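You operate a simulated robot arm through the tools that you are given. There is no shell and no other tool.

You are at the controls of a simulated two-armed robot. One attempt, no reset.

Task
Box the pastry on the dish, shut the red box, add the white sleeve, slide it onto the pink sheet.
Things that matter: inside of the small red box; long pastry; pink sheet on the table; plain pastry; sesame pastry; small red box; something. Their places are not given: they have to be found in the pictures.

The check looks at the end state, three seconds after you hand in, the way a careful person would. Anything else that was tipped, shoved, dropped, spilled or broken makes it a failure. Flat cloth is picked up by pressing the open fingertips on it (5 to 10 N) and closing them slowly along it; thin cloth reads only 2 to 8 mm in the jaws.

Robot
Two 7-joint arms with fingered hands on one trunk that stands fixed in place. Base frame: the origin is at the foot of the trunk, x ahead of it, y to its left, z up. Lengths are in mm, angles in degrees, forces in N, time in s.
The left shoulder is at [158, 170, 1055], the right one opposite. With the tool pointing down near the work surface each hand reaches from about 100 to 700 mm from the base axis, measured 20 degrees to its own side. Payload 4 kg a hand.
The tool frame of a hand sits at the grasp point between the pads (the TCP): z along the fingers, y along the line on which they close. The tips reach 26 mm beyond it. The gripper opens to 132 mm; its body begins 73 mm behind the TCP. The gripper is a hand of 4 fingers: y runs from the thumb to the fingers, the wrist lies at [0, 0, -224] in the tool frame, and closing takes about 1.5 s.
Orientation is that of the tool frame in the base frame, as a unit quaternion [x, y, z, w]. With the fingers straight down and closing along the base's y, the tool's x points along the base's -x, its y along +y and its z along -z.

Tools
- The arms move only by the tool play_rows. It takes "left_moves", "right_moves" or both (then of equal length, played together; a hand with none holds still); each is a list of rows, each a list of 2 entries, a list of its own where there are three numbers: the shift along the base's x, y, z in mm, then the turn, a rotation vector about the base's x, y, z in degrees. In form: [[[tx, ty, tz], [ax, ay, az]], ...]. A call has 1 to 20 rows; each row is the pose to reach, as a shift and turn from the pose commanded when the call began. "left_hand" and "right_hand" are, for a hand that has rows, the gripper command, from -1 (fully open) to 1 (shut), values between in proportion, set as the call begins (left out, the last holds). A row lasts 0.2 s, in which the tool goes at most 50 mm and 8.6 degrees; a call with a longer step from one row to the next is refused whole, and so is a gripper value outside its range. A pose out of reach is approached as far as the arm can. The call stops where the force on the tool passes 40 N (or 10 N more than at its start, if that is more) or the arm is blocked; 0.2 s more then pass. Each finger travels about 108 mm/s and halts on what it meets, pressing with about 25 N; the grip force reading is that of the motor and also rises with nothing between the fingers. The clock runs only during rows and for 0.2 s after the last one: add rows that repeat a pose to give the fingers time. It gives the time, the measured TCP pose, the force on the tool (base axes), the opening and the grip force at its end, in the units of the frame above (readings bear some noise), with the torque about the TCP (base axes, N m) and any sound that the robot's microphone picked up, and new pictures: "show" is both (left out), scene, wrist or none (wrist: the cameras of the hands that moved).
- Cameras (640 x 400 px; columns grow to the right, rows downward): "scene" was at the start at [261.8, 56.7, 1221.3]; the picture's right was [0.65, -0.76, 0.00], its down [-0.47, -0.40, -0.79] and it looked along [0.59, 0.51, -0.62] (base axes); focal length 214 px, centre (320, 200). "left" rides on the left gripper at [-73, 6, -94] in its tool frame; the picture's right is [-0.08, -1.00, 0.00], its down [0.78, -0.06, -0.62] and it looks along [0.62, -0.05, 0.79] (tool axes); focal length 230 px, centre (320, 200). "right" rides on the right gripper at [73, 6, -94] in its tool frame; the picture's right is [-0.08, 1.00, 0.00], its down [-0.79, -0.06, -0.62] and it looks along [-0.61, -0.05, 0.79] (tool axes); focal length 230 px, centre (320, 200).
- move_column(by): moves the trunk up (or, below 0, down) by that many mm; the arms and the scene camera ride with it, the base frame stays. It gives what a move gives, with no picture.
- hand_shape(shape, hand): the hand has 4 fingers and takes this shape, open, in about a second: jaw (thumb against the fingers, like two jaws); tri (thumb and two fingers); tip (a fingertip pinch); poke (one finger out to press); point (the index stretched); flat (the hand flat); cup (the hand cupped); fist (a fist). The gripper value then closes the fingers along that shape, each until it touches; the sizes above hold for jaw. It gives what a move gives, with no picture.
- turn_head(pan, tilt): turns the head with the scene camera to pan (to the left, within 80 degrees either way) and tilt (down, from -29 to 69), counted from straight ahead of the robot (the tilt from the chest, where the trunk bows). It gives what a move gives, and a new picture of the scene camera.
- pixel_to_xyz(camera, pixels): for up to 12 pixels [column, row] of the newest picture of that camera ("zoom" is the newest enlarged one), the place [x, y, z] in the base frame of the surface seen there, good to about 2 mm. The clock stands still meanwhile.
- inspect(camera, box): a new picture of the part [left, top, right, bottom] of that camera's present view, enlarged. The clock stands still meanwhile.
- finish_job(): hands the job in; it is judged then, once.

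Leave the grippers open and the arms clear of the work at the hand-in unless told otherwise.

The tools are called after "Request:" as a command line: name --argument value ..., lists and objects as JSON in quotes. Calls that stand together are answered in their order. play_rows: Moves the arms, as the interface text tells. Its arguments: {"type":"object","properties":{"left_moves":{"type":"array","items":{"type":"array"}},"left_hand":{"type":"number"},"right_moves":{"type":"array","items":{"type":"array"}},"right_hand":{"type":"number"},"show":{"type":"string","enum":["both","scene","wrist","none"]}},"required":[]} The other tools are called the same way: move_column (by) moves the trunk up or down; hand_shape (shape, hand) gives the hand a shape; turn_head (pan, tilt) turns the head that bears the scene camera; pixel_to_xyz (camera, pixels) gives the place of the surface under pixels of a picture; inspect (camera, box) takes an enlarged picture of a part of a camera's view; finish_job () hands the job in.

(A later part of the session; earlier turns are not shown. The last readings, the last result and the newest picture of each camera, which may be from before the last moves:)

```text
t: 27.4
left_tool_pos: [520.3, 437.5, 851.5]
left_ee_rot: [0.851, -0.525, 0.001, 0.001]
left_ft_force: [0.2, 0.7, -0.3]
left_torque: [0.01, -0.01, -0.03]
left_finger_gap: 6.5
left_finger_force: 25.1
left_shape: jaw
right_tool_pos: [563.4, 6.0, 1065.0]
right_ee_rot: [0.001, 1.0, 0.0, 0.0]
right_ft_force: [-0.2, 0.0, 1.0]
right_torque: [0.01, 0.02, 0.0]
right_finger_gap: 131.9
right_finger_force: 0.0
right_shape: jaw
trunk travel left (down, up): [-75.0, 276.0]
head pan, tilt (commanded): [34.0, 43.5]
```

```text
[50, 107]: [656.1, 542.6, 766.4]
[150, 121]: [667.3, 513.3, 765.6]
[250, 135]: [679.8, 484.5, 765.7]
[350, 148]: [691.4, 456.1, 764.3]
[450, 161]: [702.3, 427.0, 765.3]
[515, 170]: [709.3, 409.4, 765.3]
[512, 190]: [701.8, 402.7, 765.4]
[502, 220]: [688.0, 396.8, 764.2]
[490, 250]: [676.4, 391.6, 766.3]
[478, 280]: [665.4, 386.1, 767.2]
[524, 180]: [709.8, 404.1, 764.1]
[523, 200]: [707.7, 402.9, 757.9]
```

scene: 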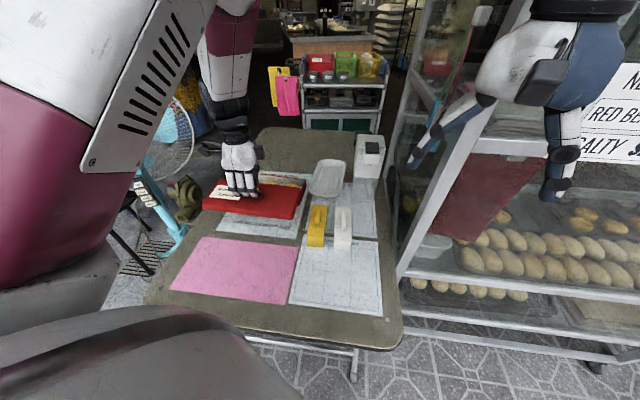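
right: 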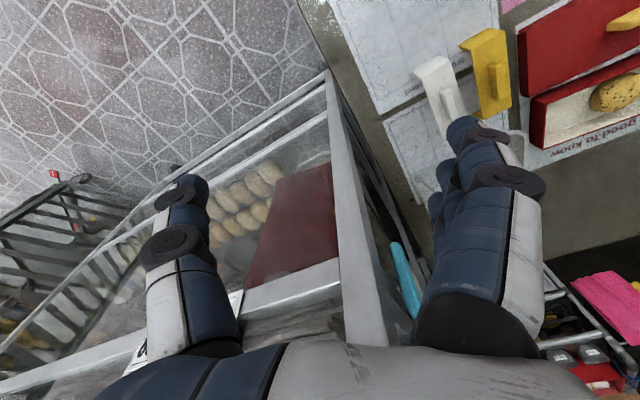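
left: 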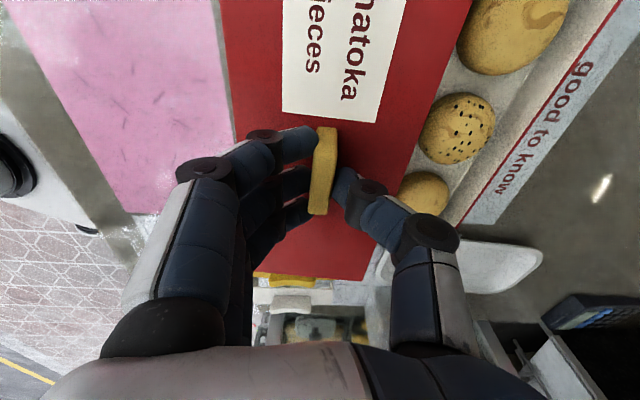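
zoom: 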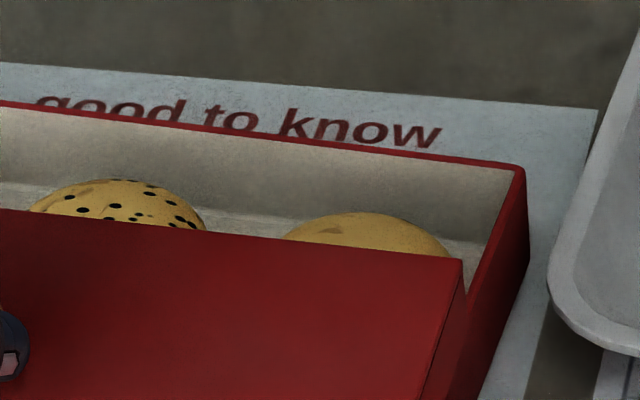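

Box rim re-measured: centre ≈ (626.2, 494.8), heading ≈22.2°, unchanged. I'll move the lid a little toward the robot so the whole box is visible, turning it −3° and levelling its tilt at the same time.

Request:
play_rows --left_moves '[[[-20, -9, 10], [-0.35, 0.5, -0.8]], [[-45, -20, 20], [-0.7, 1.0, -1.5]], [[-70, -31, 20], [-1.0, 1.5, -2.3]], [[-90, -40, 20], [-1.38, 1.92, -3.0]], [[-90, -40, 20], [-1.38, 1.92, -3.0]], [[-90, -40, 20], [-1.38, 1.92, -3.0]]]'

Request:
inspect --camera "scene" --box '[190, 150, 310, 225]'

```text
t: 28.8
left_tool_pos: [430.2, 397.2, 872.9]
left_ee_rot: [0.836, -0.548, -0.007, 0.02]
left_ft_force: [0.3, -0.4, -0.5]
left_torque: [0.0, 0.01, -0.01]
left_finger_gap: 6.3
left_finger_force: 24.9
left_shape: jaw
right_tool_pos: [563.8, 6.1, 1064.4]
right_ee_rot: [0.001, 1.0, 0.0, 0.0]
right_ft_force: [-1.5, 0.7, -0.4]
right_torque: [0.03, 0.01, -0.04]
right_finger_gap: 132.0
right_finger_force: 0.2
right_shape: jaw
trunk travel left (down, up): [-75.0, 276.0]
head pan, tilt (commanded): [34.0, 43.5]
```

scene: 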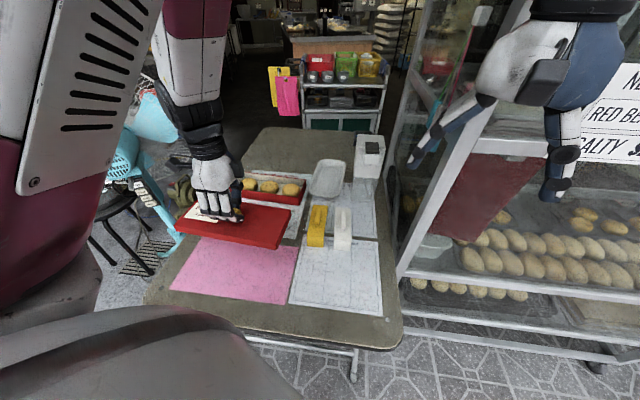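
left: 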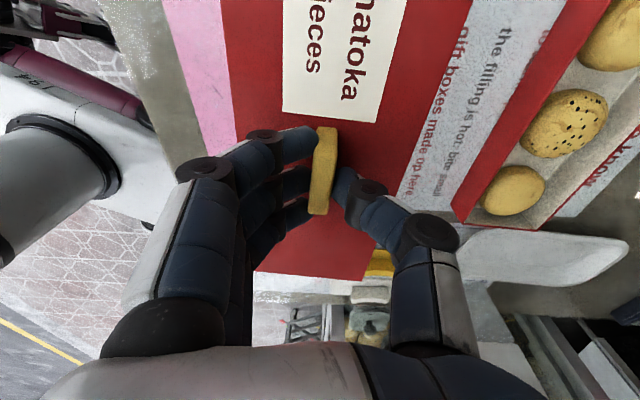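

```text
5.33 times, centred on (250, 188) of scene
```

zoom: 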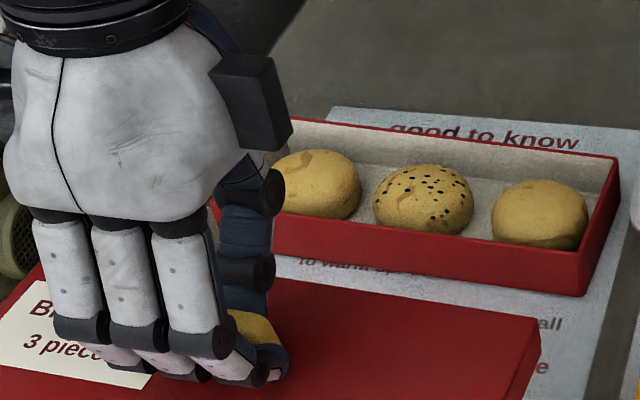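

The hand hides the left end, but near, far and right walls are visible. A tight zoom on them.

Request:
inspect --camera "scene" --box '[240, 165, 312, 210]'

Request:
pixel_to_xyz --camera "zoom" --pixels '[[150, 180], [250, 197], [350, 213], [450, 228], [520, 240], [555, 232], [570, 195], [585, 150], [598, 115], [100, 45], [300, 72], [500, 97]]'

```text
8.89 times, centred on (276, 188) of scene
```

zoom: 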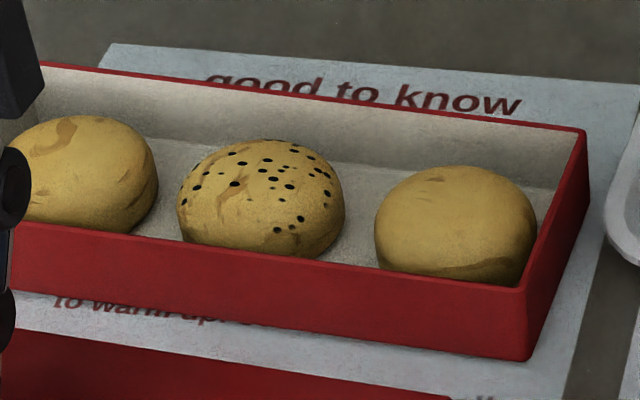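

```text
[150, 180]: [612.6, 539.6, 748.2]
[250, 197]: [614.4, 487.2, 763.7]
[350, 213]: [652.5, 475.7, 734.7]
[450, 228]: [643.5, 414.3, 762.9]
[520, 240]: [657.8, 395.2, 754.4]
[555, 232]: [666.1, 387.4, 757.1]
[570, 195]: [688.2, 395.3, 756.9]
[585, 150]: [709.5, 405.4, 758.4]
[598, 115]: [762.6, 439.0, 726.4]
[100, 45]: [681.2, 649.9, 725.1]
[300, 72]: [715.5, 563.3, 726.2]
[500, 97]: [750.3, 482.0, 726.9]
```

Request:
pixel_to_xyz --camera "zoom" --pixels '[[100, 236], [200, 249], [300, 261], [400, 274], [500, 287], [100, 71], [250, 90], [400, 108], [550, 127], [576, 152], [557, 202], [538, 254]]'

Request:
pixel_to_xyz --camera "zoom" --pixels '[[100, 265], [200, 278], [300, 292], [400, 305], [500, 318], [540, 300], [555, 260], [570, 220], [582, 185], [100, 290], [300, 318], [500, 345]]'

```text
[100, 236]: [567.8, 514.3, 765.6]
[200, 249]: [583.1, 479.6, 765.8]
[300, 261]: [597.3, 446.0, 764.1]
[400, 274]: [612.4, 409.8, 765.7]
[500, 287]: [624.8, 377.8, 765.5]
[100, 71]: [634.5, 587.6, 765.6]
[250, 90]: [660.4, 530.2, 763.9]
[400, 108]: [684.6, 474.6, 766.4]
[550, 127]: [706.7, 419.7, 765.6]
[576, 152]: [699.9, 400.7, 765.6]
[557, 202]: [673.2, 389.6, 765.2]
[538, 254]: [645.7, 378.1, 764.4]
```

```text
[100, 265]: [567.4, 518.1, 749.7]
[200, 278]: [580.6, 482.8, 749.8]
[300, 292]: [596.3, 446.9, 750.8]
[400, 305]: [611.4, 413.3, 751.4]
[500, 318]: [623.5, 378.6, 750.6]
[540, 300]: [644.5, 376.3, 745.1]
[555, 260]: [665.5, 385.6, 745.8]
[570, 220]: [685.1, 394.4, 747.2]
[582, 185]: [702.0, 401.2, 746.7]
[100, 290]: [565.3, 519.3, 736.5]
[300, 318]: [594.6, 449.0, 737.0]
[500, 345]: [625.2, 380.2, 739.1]
```

Box outer size ≈ 231 × 92, centre (626.4, 494.7), heading 22.5°. Now the lid's right end in its new pose.

Request:
inspect --camera "scene" --box '[240, 195, 304, 255]'

Request:
inspect --camera "scene" --box '[168, 190, 248, 250]'

```text
6.67 times, centred on (272, 225) of scene
```

zoom: 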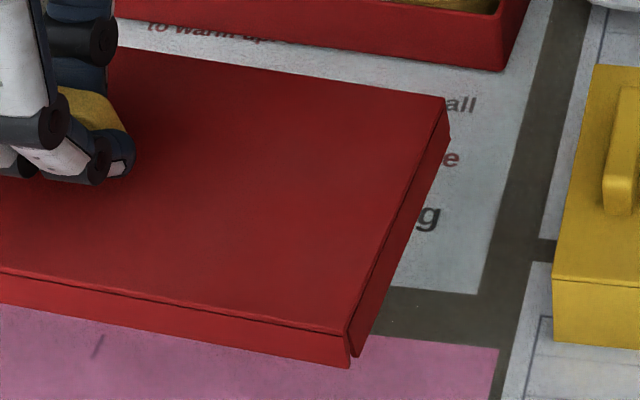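

```text
6.67 times, centred on (208, 220) of scene
```

zoom: 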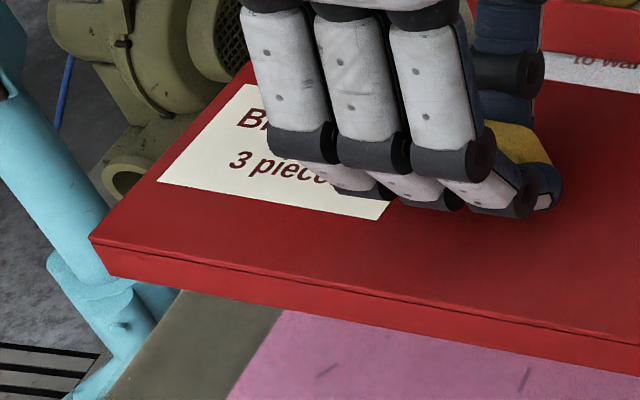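

Request:
pixel_to_xyz --camera "zoom" --pixels '[[95, 238], [130, 200], [165, 160], [205, 115], [240, 78], [150, 246], [250, 261], [350, 278], [450, 297], [550, 317], [400, 250], [560, 110]]'

Request:
inspect --camera "scene" --box '[240, 195, 304, 255]'

Request:
pixel_to_xyz --camera "zoom" --pixels '[[442, 101], [425, 142], [400, 200], [375, 260], [345, 328], [150, 54], [250, 69], [350, 85], [50, 280], [150, 298], [250, 316], [320, 328]]'

```text
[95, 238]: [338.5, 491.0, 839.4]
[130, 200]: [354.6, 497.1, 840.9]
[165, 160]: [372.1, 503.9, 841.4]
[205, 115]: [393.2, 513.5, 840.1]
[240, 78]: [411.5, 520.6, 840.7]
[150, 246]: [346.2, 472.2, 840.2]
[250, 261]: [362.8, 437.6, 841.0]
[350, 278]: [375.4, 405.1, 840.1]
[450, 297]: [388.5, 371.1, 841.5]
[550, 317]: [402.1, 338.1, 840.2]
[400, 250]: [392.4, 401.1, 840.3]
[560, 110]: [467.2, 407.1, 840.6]
```

```text
6.67 times, centred on (272, 225) of scene
```

zoom: 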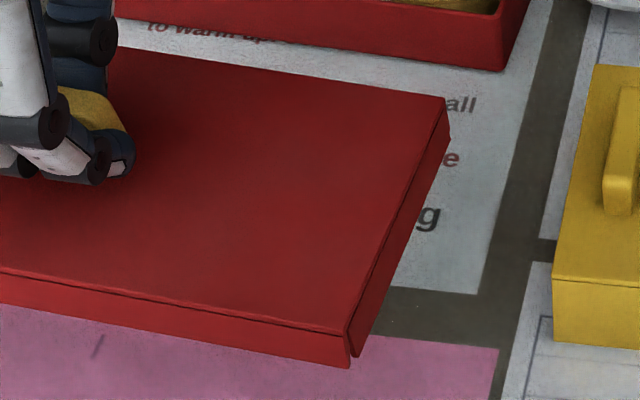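

```text
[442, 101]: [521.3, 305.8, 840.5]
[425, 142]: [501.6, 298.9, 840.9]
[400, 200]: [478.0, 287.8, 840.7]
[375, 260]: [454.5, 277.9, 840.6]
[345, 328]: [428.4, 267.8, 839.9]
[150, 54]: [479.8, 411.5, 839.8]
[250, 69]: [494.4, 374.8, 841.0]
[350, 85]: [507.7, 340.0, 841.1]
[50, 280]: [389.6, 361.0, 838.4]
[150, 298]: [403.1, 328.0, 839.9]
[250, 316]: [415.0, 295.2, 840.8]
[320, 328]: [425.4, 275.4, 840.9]
```

Lid is level (z 840.5), heading 22.0°, centre ≈ (429.7, 398.0). Moving it over the box by (196.7, 96.7) with +0.5° turn, staying high.

Request:
play_rows --left_moves '[[[30, 15, 0], [0, 0, 0]], [[70, 34, 0], [0, 0, 0.2]], [[110, 54, 0], [0, 0, 0.3]], [[150, 74, 0], [0, 0, 0.4]], [[180, 88, 0], [0, 0, 0.5]], [[196.7, 96.7, 0], [0, 0, 0.5]], [[196.7, 96.7, -20], [0, 0, 0.5]], [[196.7, 96.7, -30], [0, 0, 0.5]], [[196.7, 96.7, -30], [0, 0, 0.5]]]'

Request:
inspect --camera "scene" --box '[210, 145, 320, 215]'

```text
t: 30.8
left_tool_pos: [626.1, 495.9, 839.7]
left_ee_rot: [0.84, -0.543, -0.007, 0.02]
left_ft_force: [-0.5, -0.4, -1.6]
left_torque: [0.0, 0.01, 0.0]
left_finger_gap: 6.2
left_finger_force: 25.4
left_shape: jaw
right_tool_pos: [563.2, 5.2, 1064.8]
right_ee_rot: [0.0, 1.0, 0.0, -0.001]
right_ft_force: [0.0, -0.2, 0.7]
right_torque: [0.01, 0.01, -0.01]
right_finger_gap: 132.0
right_finger_force: 0.0
right_shape: jaw
trunk travel left (down, up): [-75.0, 276.0]
head pan, tilt (commanded): [34.0, 43.5]
```

scene: 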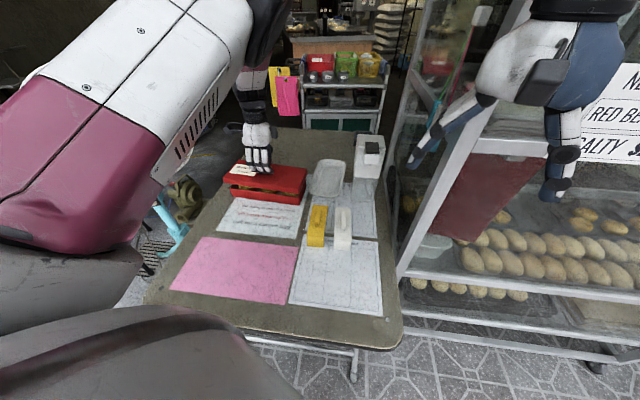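
left: 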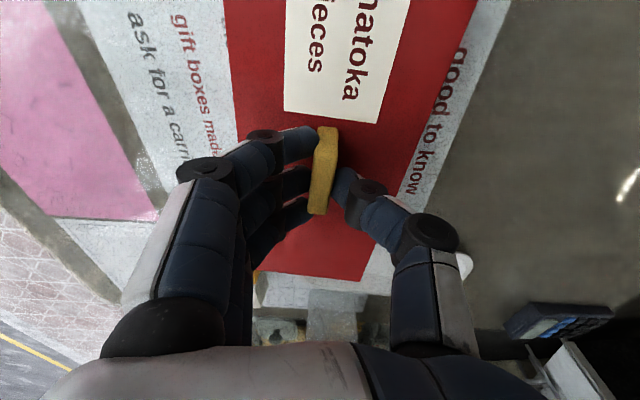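

```text
5.71 times, centred on (265, 180) of scene
```

zoom: 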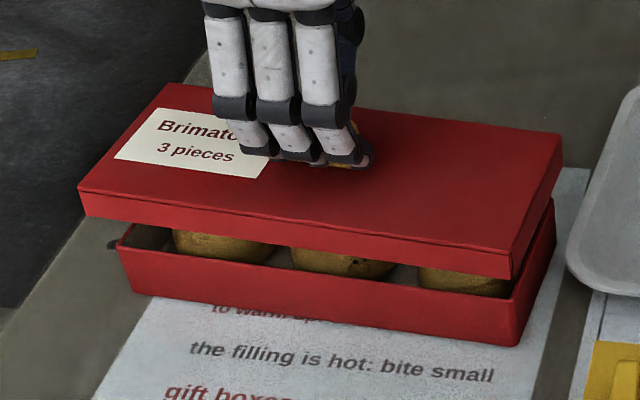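

The lid hovers about 19 mm above the rim. Measuring both side faces for fine alignment.

Request:
pixel_to_xyz --camera "zoom" --pixels '[[120, 205], [220, 220], [320, 238], [420, 254], [490, 265], [150, 270], [250, 287], [350, 305], [450, 322], [500, 330], [545, 200], [520, 255]]'

Request:
pixel_to_xyz --camera "zoom" --pixels '[[530, 225], [540, 210], [552, 175], [545, 250], [530, 290], [522, 310], [80, 188], [86, 212], [119, 248], [128, 280], [165, 88], [120, 140]]'

Request:
inspect --camera "scene" --box '[285, 165, 325, 210]'

```text
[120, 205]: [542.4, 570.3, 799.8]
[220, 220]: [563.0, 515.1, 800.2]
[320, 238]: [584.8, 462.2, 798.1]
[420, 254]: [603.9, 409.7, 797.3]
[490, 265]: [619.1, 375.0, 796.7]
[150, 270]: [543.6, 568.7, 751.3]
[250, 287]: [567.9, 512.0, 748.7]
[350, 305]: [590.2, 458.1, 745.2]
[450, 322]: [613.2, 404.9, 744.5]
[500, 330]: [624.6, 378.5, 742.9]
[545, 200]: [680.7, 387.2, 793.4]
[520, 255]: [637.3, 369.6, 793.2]
```

```text
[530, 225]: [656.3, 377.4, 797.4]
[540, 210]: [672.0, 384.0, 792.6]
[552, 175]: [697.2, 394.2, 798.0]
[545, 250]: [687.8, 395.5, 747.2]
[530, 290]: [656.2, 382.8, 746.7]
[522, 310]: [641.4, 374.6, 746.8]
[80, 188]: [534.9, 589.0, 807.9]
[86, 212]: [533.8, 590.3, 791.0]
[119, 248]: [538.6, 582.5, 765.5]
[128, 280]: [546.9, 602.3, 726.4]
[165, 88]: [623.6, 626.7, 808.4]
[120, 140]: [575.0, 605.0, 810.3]
```

```text
8.89 times, centred on (305, 188) of scene
```

zoom: 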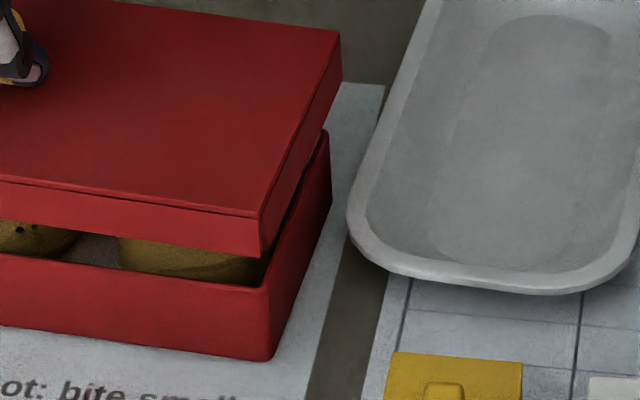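

Request:
pixel_to_xyz --camera "zoom" --pixels '[[257, 216], [259, 235], [260, 250], [255, 235], [265, 292], [269, 310], [270, 330], [265, 320], [264, 235], [275, 315], [338, 35], [329, 140]]'

Request:
inspect --camera "scene" --box '[215, 165, 251, 205]'

```text
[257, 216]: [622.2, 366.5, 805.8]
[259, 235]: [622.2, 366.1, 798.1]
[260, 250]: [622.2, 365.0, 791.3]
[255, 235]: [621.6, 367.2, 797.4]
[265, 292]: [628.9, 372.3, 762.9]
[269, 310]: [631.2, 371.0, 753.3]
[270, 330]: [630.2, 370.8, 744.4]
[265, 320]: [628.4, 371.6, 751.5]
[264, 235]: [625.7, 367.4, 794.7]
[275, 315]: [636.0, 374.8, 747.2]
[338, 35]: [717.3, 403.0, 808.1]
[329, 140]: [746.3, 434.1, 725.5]
```

```text
10.00 times, centred on (233, 185) of scene
```

zoom: 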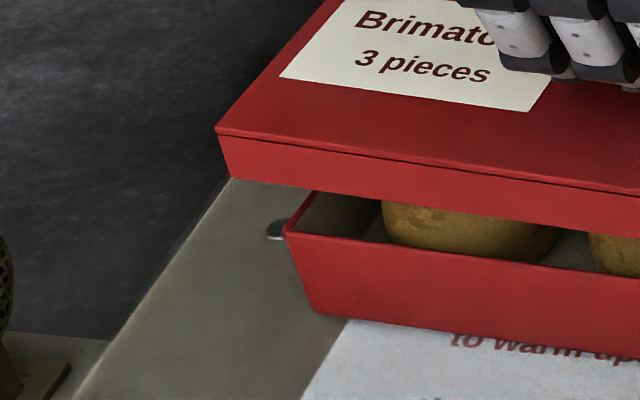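

Request:
pixel_to_xyz --camera "zoom" --pixels '[[219, 138], [223, 152], [228, 168], [235, 160], [260, 168], [300, 177], [286, 236], [292, 255], [300, 280], [310, 290], [340, 290], [308, 305]]'

```text
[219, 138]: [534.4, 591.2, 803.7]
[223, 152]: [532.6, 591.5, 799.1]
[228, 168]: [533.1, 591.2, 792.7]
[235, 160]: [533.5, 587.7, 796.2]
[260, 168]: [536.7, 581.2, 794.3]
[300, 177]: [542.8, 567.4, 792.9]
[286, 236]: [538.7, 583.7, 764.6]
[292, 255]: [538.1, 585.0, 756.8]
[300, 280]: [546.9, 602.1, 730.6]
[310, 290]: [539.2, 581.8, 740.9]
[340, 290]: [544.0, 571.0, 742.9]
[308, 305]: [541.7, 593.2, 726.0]
```

Corner readings show the lid's heading ≈1.7° less than the box's, and the lid ≈2 mm too far left along the length. Applying +1.7° turn and (0.8, −1.9) shift, then re-measuring.

Request:
play_rows --left_moves '[[[0.4, -1, 0], [0, 0, 0.9]], [[0.8, -1.9, 0], [0, 0, 1.7]], [[0.8, -1.9, 0], [0, 0, 1.7]], [[0.8, -1.9, 0], [0, 0, 1.7]]]' --show "scene"

Request:
inspect --camera "scene" --box '[215, 165, 251, 205]'

Request:
pixel_to_xyz --camera "zoom" --pixels '[[219, 138], [223, 152], [228, 168], [245, 165], [300, 177], [400, 200], [288, 240], [293, 258], [298, 272], [320, 285], [400, 302], [500, 320]]'

Request:
inspect --camera "scene" --box '[280, 165, 320, 210]'

```text
t: 31.8
left_tool_pos: [626.3, 493.1, 840.8]
left_ee_rot: [0.848, -0.53, -0.007, 0.019]
left_ft_force: [-0.1, 0.1, 0.7]
left_torque: [-0.02, -0.01, -0.01]
left_finger_gap: 6.3
left_finger_force: 25.7
left_shape: jaw
right_tool_pos: [563.4, 6.3, 1064.8]
right_ee_rot: [0.001, 1.0, 0.0, 0.0]
right_ft_force: [-0.3, -0.3, -0.6]
right_torque: [-0.02, 0.0, -0.03]
right_finger_gap: 131.7
right_finger_force: 0.1
right_shape: jaw
trunk travel left (down, up): [-75.0, 276.0]
head pan, tilt (commanded): [34.0, 43.5]
```

scene: 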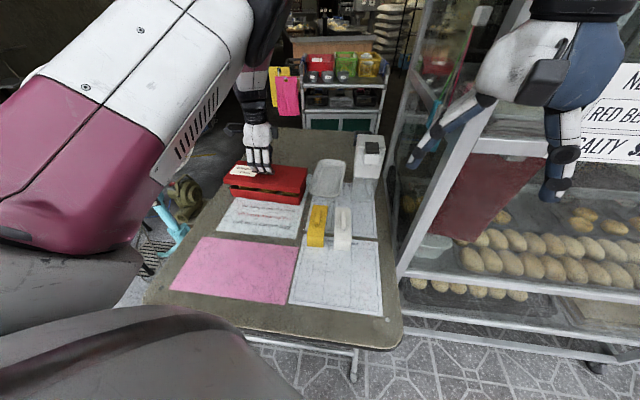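

```text
10.00 times, centred on (233, 185) of scene
```

zoom: 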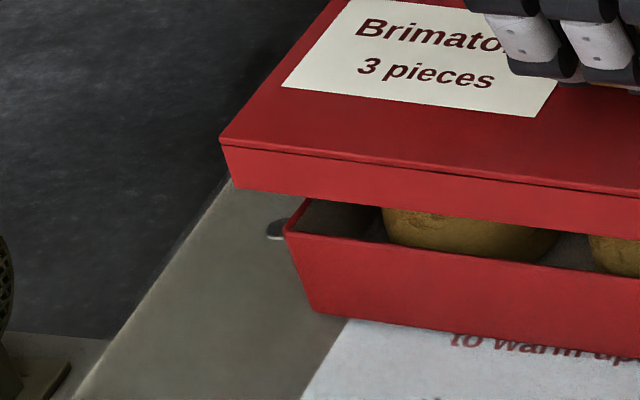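

```text
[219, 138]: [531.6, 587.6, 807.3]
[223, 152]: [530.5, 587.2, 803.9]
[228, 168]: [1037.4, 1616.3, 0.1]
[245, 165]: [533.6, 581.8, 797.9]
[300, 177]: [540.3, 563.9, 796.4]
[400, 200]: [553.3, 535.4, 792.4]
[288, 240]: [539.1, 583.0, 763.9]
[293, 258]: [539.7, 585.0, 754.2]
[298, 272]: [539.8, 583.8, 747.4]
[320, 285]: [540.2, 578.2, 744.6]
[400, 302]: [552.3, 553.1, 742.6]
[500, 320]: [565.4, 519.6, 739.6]
```

```text
8.89 times, centred on (300, 188) of scene
```

zoom: 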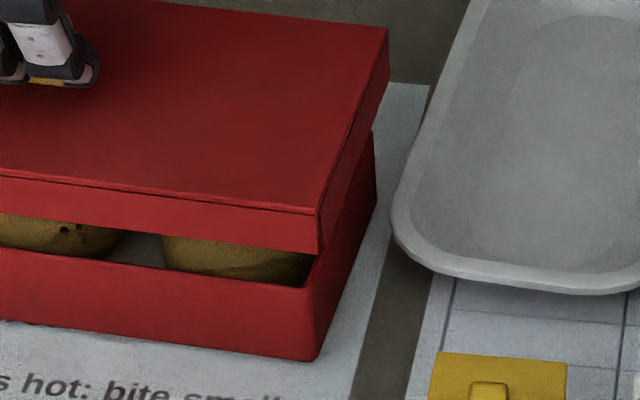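

Request:
pixel_to_xyz --camera "zoom" --pixels '[[316, 211], [317, 228], [318, 245], [300, 232], [200, 217], [100, 200], [310, 300], [312, 320], [300, 320], [200, 305], [100, 290], [30, 280]]'

Request:
pixel_to_xyz --camera "zoom" --pixels '[[330, 215], [345, 175], [360, 130], [375, 95], [325, 300], [340, 260], [355, 220], [368, 185], [383, 35], [335, 290], [350, 155], [322, 320]]'

```text
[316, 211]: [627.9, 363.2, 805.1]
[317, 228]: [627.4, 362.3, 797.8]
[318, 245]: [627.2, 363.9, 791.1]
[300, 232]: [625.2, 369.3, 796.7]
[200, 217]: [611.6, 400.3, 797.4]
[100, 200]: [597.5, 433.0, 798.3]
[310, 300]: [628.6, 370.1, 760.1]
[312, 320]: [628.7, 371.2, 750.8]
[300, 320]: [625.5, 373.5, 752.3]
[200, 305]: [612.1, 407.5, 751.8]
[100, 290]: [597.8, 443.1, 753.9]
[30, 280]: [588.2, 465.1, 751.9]
```

```text
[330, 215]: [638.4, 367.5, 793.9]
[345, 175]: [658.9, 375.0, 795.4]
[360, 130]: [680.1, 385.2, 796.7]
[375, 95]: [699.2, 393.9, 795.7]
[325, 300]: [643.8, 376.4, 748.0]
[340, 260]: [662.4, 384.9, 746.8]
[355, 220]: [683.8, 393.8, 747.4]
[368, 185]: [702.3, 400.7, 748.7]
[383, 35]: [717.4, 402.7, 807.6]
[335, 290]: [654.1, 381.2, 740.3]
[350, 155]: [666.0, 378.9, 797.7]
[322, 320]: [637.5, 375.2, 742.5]
```

Now lid ≈23.3° vs box ≈22.7°, gaps near 4.3 / right 6.3 / left 6.5 mm – well centred. Small −0.5° correction, then lower 26 mm so the skirt just starts over the rim.

Request:
play_rows --left_moves '[[[0, 0, -8], [0, 0, -0.5]], [[0, 0, -14], [0, 0, -0.5]], [[0, 0, -18], [0, 0, -0.5]], [[0, 0, -22], [0, 0, -0.5]], [[0, 0, -26], [0, 0, -0.5]]]' --show "scene"

Request:
inspect --camera "scene" --box '[210, 145, 320, 215]'

```text
t: 33.0
left_tool_pos: [628.1, 492.7, 814.6]
left_ee_rot: [0.845, -0.534, -0.007, 0.02]
left_ft_force: [0.7, 0.9, -0.4]
left_torque: [0.0, -0.03, 0.04]
left_finger_gap: 6.4
left_finger_force: 25.4
left_shape: jaw
right_tool_pos: [563.4, 5.3, 1065.0]
right_ee_rot: [0.0, 1.0, 0.0, 0.0]
right_ft_force: [-0.7, 0.4, 0.3]
right_torque: [-0.01, -0.02, -0.01]
right_finger_gap: 131.9
right_finger_force: 0.0
right_shape: jaw
trunk travel left (down, up): [-75.0, 276.0]
head pan, tilt (commanded): [34.0, 43.5]
```

scene: 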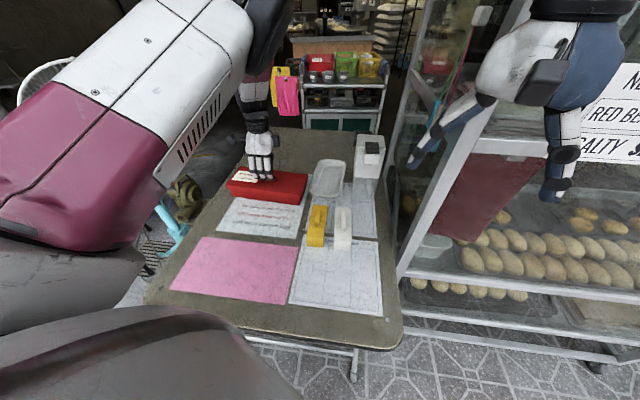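

```text
5.71 times, centred on (265, 180) of scene
```

zoom: 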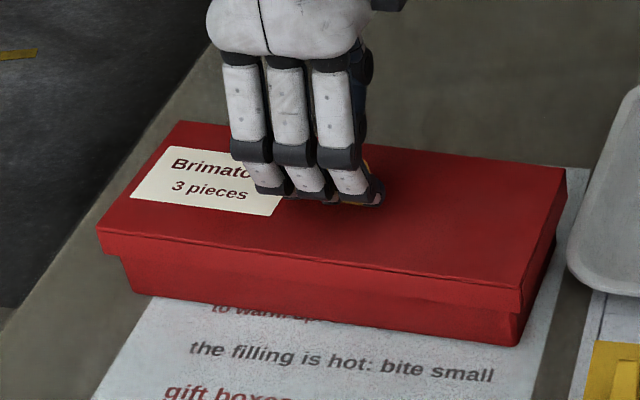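

The skirt is already 6 mm below the rim with no contact force. Continuing down gently until it seats.

Request:
play_rows --left_moves '[[[0, 0, -3], [0, 0, 0]], [[0, 0, -6], [0, 0, 0]], [[0, 0, -9], [0, 0, 0]], [[0, 0, -11], [0, 0, 0]], [[0, 0, -13], [0, 0, 0]]]' --show "scene"

Request:
inspect --camera "scene" --box '[210, 145, 320, 215]'

```text
t: 34.2
left_tool_pos: [628.8, 492.9, 801.1]
left_ee_rot: [0.845, -0.534, -0.007, 0.019]
left_ft_force: [0.3, -0.2, -0.4]
left_torque: [0.0, 0.01, -0.01]
left_finger_gap: 6.4
left_finger_force: 25.2
left_shape: jaw
right_tool_pos: [562.8, 6.7, 1065.0]
right_ee_rot: [0.0, 1.0, 0.0, 0.0]
right_ft_force: [-1.2, 0.0, 0.4]
right_torque: [0.01, -0.03, 0.03]
right_finger_gap: 131.9
right_finger_force: 0.0
right_shape: jaw
trunk travel left (down, up): [-75.0, 276.0]
head pan, tilt (commanded): [34.0, 43.5]
```

scene: 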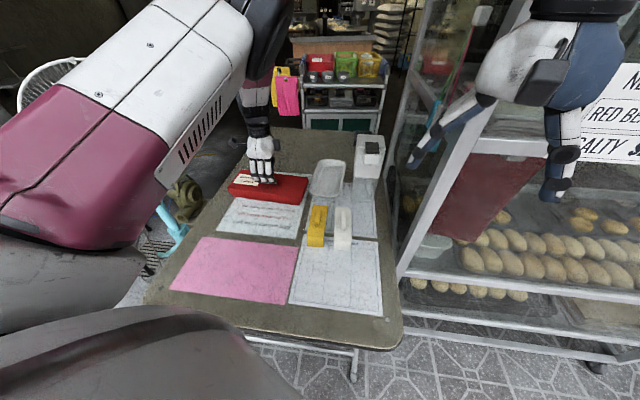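

```text
5.71 times, centred on (265, 180) of scene
```

zoom: 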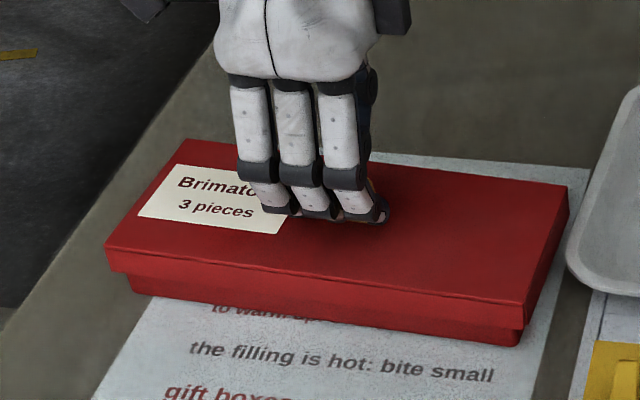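

Lid top ≈ 769 now, still no force. A few more millimetres until it bears on the rim.

Request:
play_rows --left_moves '[[[0, 0, -1], [0, 0, 0]], [[0, 0, -2], [0, 0, 0]], [[0, 0, -3], [0, 0, 0]], [[0, 0, -3], [0, 0, 0]]]' --show "scene"

Request:
inspect --camera "scene" --box '[210, 145, 320, 215]'

Request:
pixel_to_xyz --camera "zoom" --pixels '[[190, 145], [120, 240], [560, 190], [520, 295], [420, 220], [300, 250], [480, 200], [150, 220], [400, 170], [450, 180]]'

```text
t: 35.2
left_tool_pos: [629.0, 493.3, 800.0]
left_ee_rot: [0.845, -0.535, -0.006, 0.018]
left_ft_force: [-2.3, 3.4, 13.7]
left_torque: [0.0, 0.06, 0.05]
left_finger_gap: 6.6
left_finger_force: 24.8
left_shape: jaw
right_tool_pos: [562.5, 4.7, 1066.5]
right_ee_rot: [0.0, 1.0, -0.001, 0.0]
right_ft_force: [0.4, 0.1, 0.5]
right_torque: [0.01, -0.01, 0.0]
right_finger_gap: 131.7
right_finger_force: 0.0
right_shape: jaw
trunk travel left (down, up): [-75.0, 276.0]
head pan, tilt (commanded): [34.0, 43.5]
heard: snap
```

scene: 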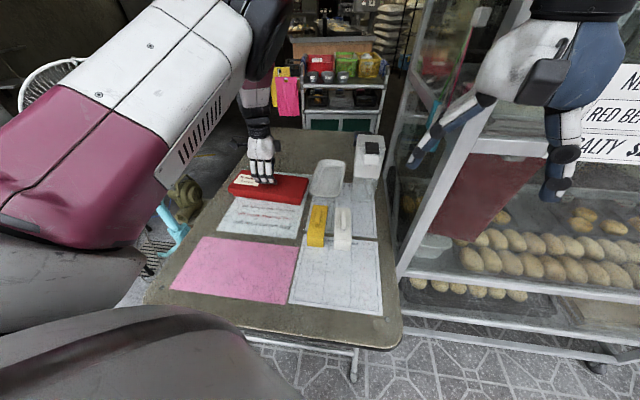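

```text
5.71 times, centred on (265, 180) of scene
```

zoom: 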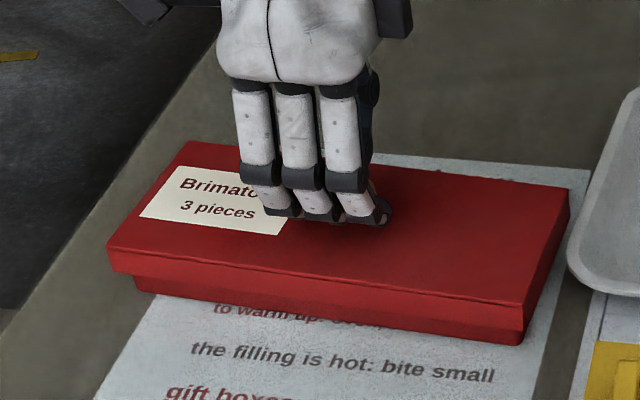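

```text
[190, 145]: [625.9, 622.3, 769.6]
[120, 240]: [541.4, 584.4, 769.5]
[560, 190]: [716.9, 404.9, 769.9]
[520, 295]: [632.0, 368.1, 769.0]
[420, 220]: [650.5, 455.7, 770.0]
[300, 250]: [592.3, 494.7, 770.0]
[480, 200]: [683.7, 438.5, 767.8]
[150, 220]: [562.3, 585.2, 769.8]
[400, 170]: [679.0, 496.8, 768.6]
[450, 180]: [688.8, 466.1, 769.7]
```

A "snap" was heard and the lid lies level at z≈769.5 all round: shut. Releasing the handle: unload 2 mm, then open and rise.

Request:
play_rows --left_moves '[[[0, 0, 1.5], [0, 0, 0]], [[0, 0, 2], [0, 0, 0]]]' --show "none"

Request:
play_rows --left_moves '[[[0, 0, 0], [0, 0, 0]], [[0, 0, 0], [0, 0, 0]], [[0, 0, 0], [0, 0, 0]], [[0, 0, 0], [0, 0, 0]], [[0, 0, 20], [0, 0, 0]], [[0, 0, 50], [0, 0, 0]], [[0, 0, 85], [0, 0, 0]], [[0, 0, 110], [0, 0, 0]]]' --left_hand 0.13

Request:
inspect --camera "scene" --box '[210, 145, 330, 225]'

```text
t: 35.8
left_tool_pos: [627.1, 493.4, 799.3]
left_ee_rot: [0.845, -0.534, -0.006, 0.019]
left_ft_force: [2.4, 1.0, 8.4]
left_torque: [0.0, -0.02, -0.01]
left_finger_gap: 6.6
left_finger_force: 25.1
left_shape: jaw
right_tool_pos: [562.7, 6.0, 1065.9]
right_ee_rot: [0.0, 1.0, -0.001, 0.0]
right_ft_force: [0.1, 0.6, -0.1]
right_torque: [-0.02, 0.01, 0.01]
right_finger_gap: 131.8
right_finger_force: 0.1
right_shape: jaw
trunk travel left (down, up): [-75.0, 276.0]
head pan, tilt (commanded): [34.0, 43.5]
```

```text
t: 37.6
left_tool_pos: [625.1, 492.9, 911.5]
left_ee_rot: [0.844, -0.535, -0.006, 0.019]
left_ft_force: [0.4, 0.0, 0.2]
left_torque: [-0.01, -0.02, 0.0]
left_finger_gap: 56.6
left_finger_force: 0.0
left_shape: jaw
right_tool_pos: [563.7, 5.2, 1064.2]
right_ee_rot: [0.0, 1.0, 0.0, 0.0]
right_ft_force: [-0.3, 0.1, 0.1]
right_torque: [-0.01, 0.0, -0.03]
right_finger_gap: 132.1
right_finger_force: 0.0
right_shape: jaw
trunk travel left (down, up): [-75.0, 276.0]
head pan, tilt (commanded): [34.0, 43.5]
```

scene: 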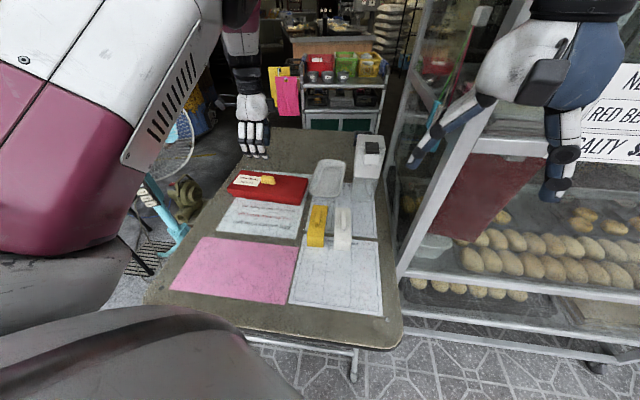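
left: 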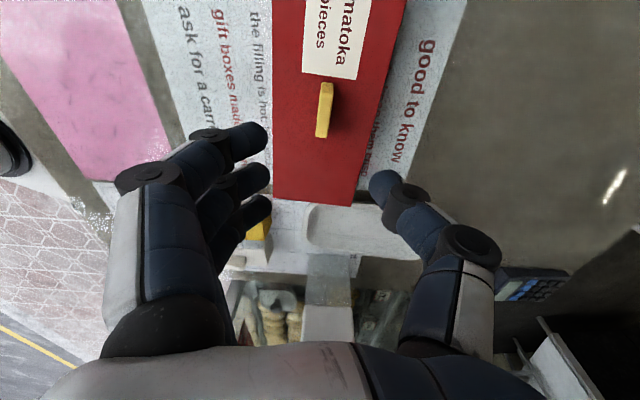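

```text
5.00 times, centred on (270, 185) of scene
```

zoom: 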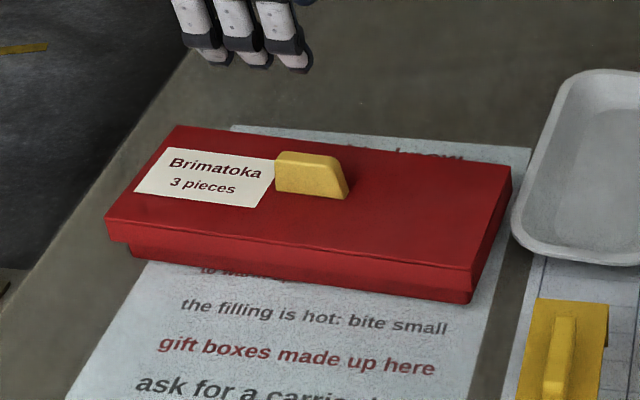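

The box is shut and free. Next the white sleeve (handle along the dish-ward direction, near (612, 207), top z≈791). First I'll take out the 2.3° wrist tilt and rise a bit.

Request:
play_rows --left_moves '[[[0, -10, 10], [0.7, -0.9, 0]], [[0, -30, 25], [1.47, -1.75, 0]], [[0, -60, 30], [1.47, -1.75, 0]], [[0, -90, 30], [1.47, -1.75, 0]]]' --show "none"

Request:
play_rows --left_moves '[[[0, -15, 0], [0, 0, -8]], [[0, -33, 0], [0, 0, -16]], [[-1, -52, 0], [0, 0, -24]], [[-2, -72, 0], [0, 0, -32]], [[-3, -92, 0], [0, 0, -40]], [[-5, -112, 0], [0, 0, -48]], [[-7, -132, 0], [0, 0, -56]], [[-9, -152, 0], [0, 0, -64]], [[-11, -172, 0], [0, 0, -72]], [[-13, -188, 0], [0, 0, -80]], [[-13, -196, 0], [0, 0, -85.3]], [[-13, -196, 0], [0, 0, -85.3]], [[-13, -196, 0], [0, 0, -85.3]]]'

Request:
inspect --camera "left" --box '[160, 20, 480, 220]'

```text
t: 38.6
left_tool_pos: [629.1, 404.3, 944.0]
left_ee_rot: [0.845, -0.534, 0.0, 0.0]
left_ft_force: [0.3, -0.7, 0.1]
left_torque: [-0.02, 0.0, 0.0]
left_finger_gap: 56.9
left_finger_force: 0.0
left_shape: jaw
right_tool_pos: [563.2, 4.9, 1064.6]
right_ee_rot: [-0.001, 1.0, 0.0, 0.0]
right_ft_force: [0.3, 0.3, -0.1]
right_torque: [-0.02, -0.01, -0.02]
right_finger_gap: 132.0
right_finger_force: 0.1
right_shape: jaw
trunk travel left (down, up): [-75.0, 276.0]
head pan, tilt (commanded): [34.0, 43.5]
```

```text
t: 41.4
left_tool_pos: [634.1, 228.8, 931.6]
left_ee_rot: [-0.281, 0.959, -0.028, -0.012]
left_ft_force: [-0.6, -0.4, -0.4]
left_torque: [0.02, -0.04, 0.0]
left_finger_gap: 56.8
left_finger_force: 0.1
left_shape: jaw
left hand out of reach, approached as far as the arm can: row 9, 10, 11, 12, 13
right_tool_pos: [565.0, 6.2, 1065.2]
right_ee_rot: [0.0, 1.0, 0.001, 0.0]
right_ft_force: [-0.3, -0.6, 0.1]
right_torque: [0.02, 0.01, 0.01]
right_finger_gap: 132.2
right_finger_force: 0.0
right_shape: jaw
trunk travel left (down, up): [-75.0, 276.0]
head pan, tilt (commanded): [34.0, 43.5]
```

scene: 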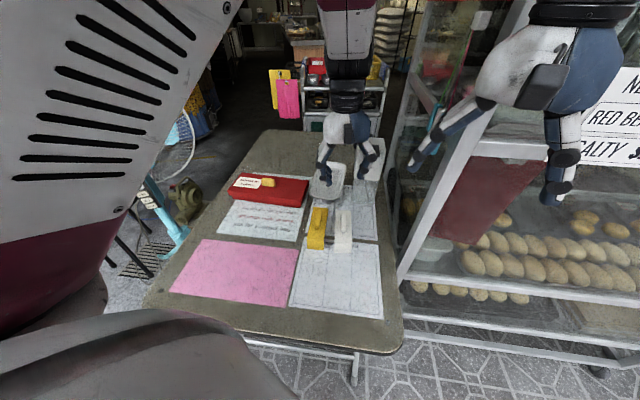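
left: 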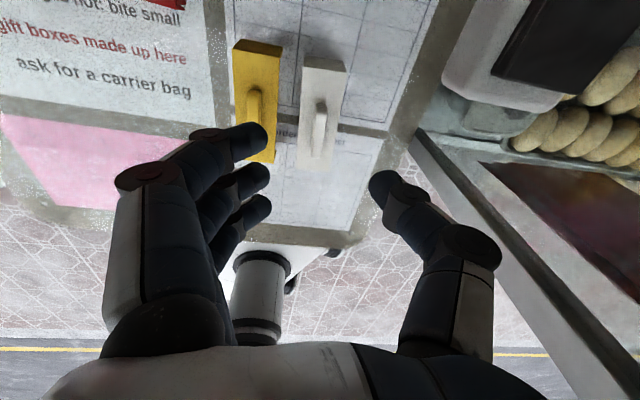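

```text
2.00 times, centred on (320, 120) of left
```

zoom: 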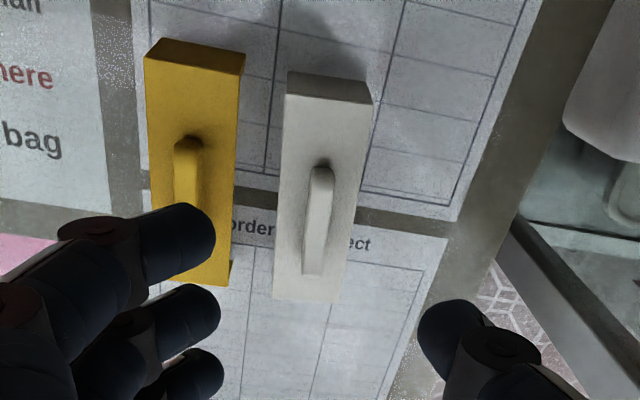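

The arm could not fully reach that pose: it stopped at (634, 229, 932), slightly tilted, and nothing is touching. The wrist is high there, so I'll test whether the same spot is reachable lower (z≈870, still well above the sleeves).

Request:
play_rows --left_moves '[[[0, 0, -20], [0, 0, 0]], [[0, 0, -40], [0, 0, 0]], [[0, 0, -60], [0, 0, 0]], [[0, 0, -70], [0, 0, 0]], [[0, 0, -70], [0, 0, 0]]]'

```text
t: 42.6
left_tool_pos: [633.3, 219.7, 866.5]
left_ee_rot: [-0.272, 0.962, -0.016, 0.0]
left_ft_force: [-0.7, 0.6, 0.8]
left_torque: [-0.03, 0.05, 0.01]
left_finger_gap: 56.5
left_finger_force: 0.1
left_shape: jaw
right_tool_pos: [562.9, 6.0, 1065.2]
right_ee_rot: [0.0, 1.0, 0.0, 0.001]
right_ft_force: [0.0, -0.4, 0.5]
right_torque: [-0.03, 0.0, 0.02]
right_finger_gap: 131.9
right_finger_force: 0.1
right_shape: jaw
trunk travel left (down, up): [-75.0, 276.0]
head pan, tilt (commanded): [34.0, 43.5]
```

scene: 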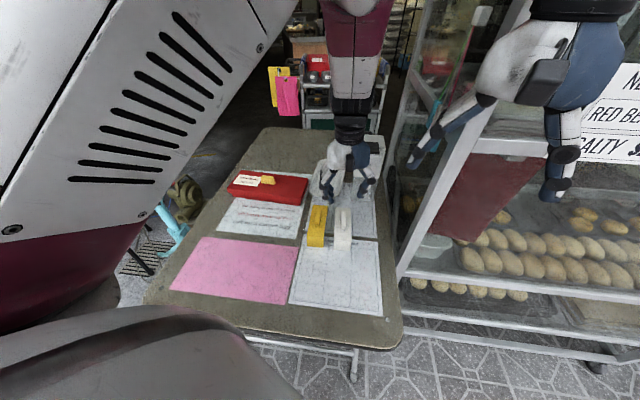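
left: 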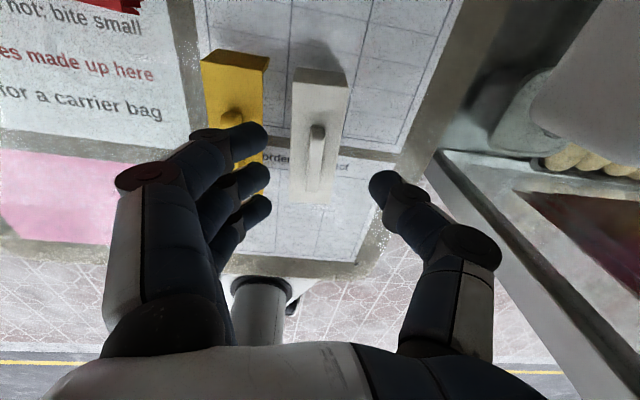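

Reached (633, 220, 867). From here I can measure the white sleeve and its handle.

Request:
inspect --camera "left" --box '[190, 30, 382, 210]'

Request:
inspect --camera "scene" --box '[300, 195, 364, 255]'

```text
2.22 times, centred on (286, 120) of left
```

zoom: 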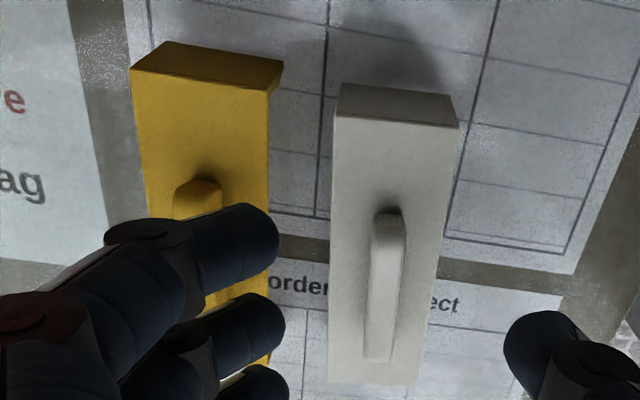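

```text
6.67 times, centred on (332, 225) of scene
```

zoom: 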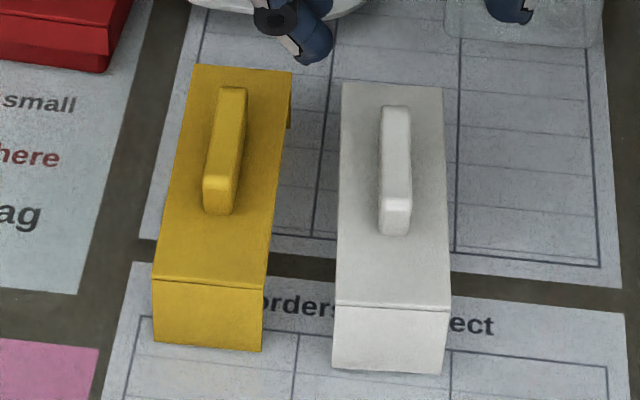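

Request:
pixel_to_xyz --camera "zoom" --pixels '[[344, 87], [441, 91], [339, 301], [449, 307], [334, 362], [441, 370], [387, 112], [407, 112], [383, 190], [411, 195], [385, 225], [408, 230]]'

Request:
pixel_to_xyz --camera "zoom" --pixels '[[341, 150], [340, 220], [445, 150], [448, 220], [380, 296], [340, 320], [440, 330], [395, 150], [385, 150], [408, 150], [398, 190], [390, 345]]'

Request:
pixel_to_xyz --camera "left" --pixels '[[308, 130], [325, 130], [305, 185], [317, 185], [307, 160], [320, 160], [293, 85], [346, 87], [291, 180], [330, 190], [295, 110], [340, 110]]'

```text
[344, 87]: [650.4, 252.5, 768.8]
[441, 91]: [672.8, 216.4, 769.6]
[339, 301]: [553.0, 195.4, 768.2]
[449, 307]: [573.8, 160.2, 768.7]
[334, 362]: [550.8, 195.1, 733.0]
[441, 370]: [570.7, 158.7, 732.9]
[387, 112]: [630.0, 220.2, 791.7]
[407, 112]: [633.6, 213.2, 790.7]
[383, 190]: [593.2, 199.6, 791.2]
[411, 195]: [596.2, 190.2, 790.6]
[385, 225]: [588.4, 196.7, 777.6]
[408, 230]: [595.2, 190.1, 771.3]
```

```text
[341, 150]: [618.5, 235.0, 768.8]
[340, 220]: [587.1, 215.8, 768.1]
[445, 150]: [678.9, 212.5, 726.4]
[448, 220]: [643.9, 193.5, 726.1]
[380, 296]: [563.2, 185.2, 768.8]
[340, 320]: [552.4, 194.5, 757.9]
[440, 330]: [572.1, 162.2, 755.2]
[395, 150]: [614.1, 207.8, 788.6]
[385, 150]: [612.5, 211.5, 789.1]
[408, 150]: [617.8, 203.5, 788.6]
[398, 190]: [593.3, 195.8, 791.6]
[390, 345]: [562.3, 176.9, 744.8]
```

```text
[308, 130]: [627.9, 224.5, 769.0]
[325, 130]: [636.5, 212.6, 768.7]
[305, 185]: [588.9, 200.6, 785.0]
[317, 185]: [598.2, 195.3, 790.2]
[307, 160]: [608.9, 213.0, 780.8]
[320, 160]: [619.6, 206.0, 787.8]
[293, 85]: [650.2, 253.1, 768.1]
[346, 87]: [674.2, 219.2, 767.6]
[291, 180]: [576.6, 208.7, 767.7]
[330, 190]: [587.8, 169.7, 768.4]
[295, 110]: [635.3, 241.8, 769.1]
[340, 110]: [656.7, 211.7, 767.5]
```

White sleeve: centre (612.5, 206), heading 30.3°, top z 769, handle 50 × 10 mm, z 769–791. Moving over its handle, untilting, at z≈840.

Request:
play_rows --left_moves '[[[-6, -4, 0], [0.6, 0.2, -0.4]], [[-12, -8, 0], [1.2, 0.3, -0.8]], [[-18, -12, 0], [1.76, 0.5, -1.3]], [[-20.8, -13.6, -10], [1.76, 0.5, -1.3]], [[-20.8, -13.6, -26], [1.76, 0.5, -1.3]], [[-20.8, -13.6, -26], [1.76, 0.5, -1.3]]]'

Request:
inspect --camera "scene" --box '[300, 130, 420, 255]'

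```text
t: 44.0
left_tool_pos: [614.3, 208.6, 843.7]
left_ee_rot: [-0.269, 0.963, -0.011, -0.003]
left_ft_force: [0.2, -0.1, 0.9]
left_torque: [-0.05, 0.0, -0.01]
left_finger_gap: 56.6
left_finger_force: 0.1
left_shape: jaw
right_tool_pos: [563.7, 6.0, 1064.9]
right_ee_rot: [0.0, 1.0, 0.001, 0.001]
right_ft_force: [-0.5, 0.3, -0.4]
right_torque: [0.03, 0.03, 0.02]
right_finger_gap: 132.0
right_finger_force: 0.0
right_shape: jaw
trunk travel left (down, up): [-75.0, 276.0]
head pan, tilt (commanded): [34.0, 43.5]
```

scene: 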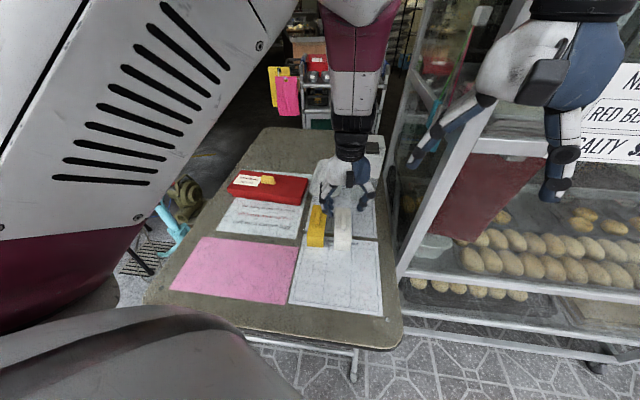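
left: 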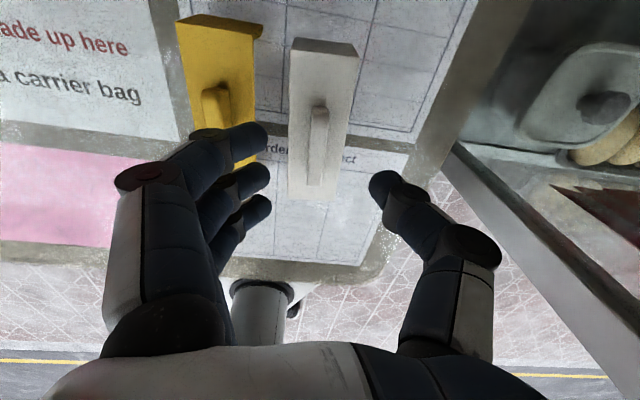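

```text
3.20 times, centred on (360, 192) of scene
```

zoom: 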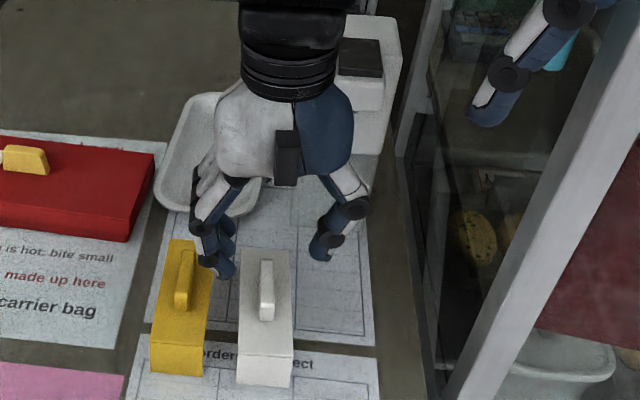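

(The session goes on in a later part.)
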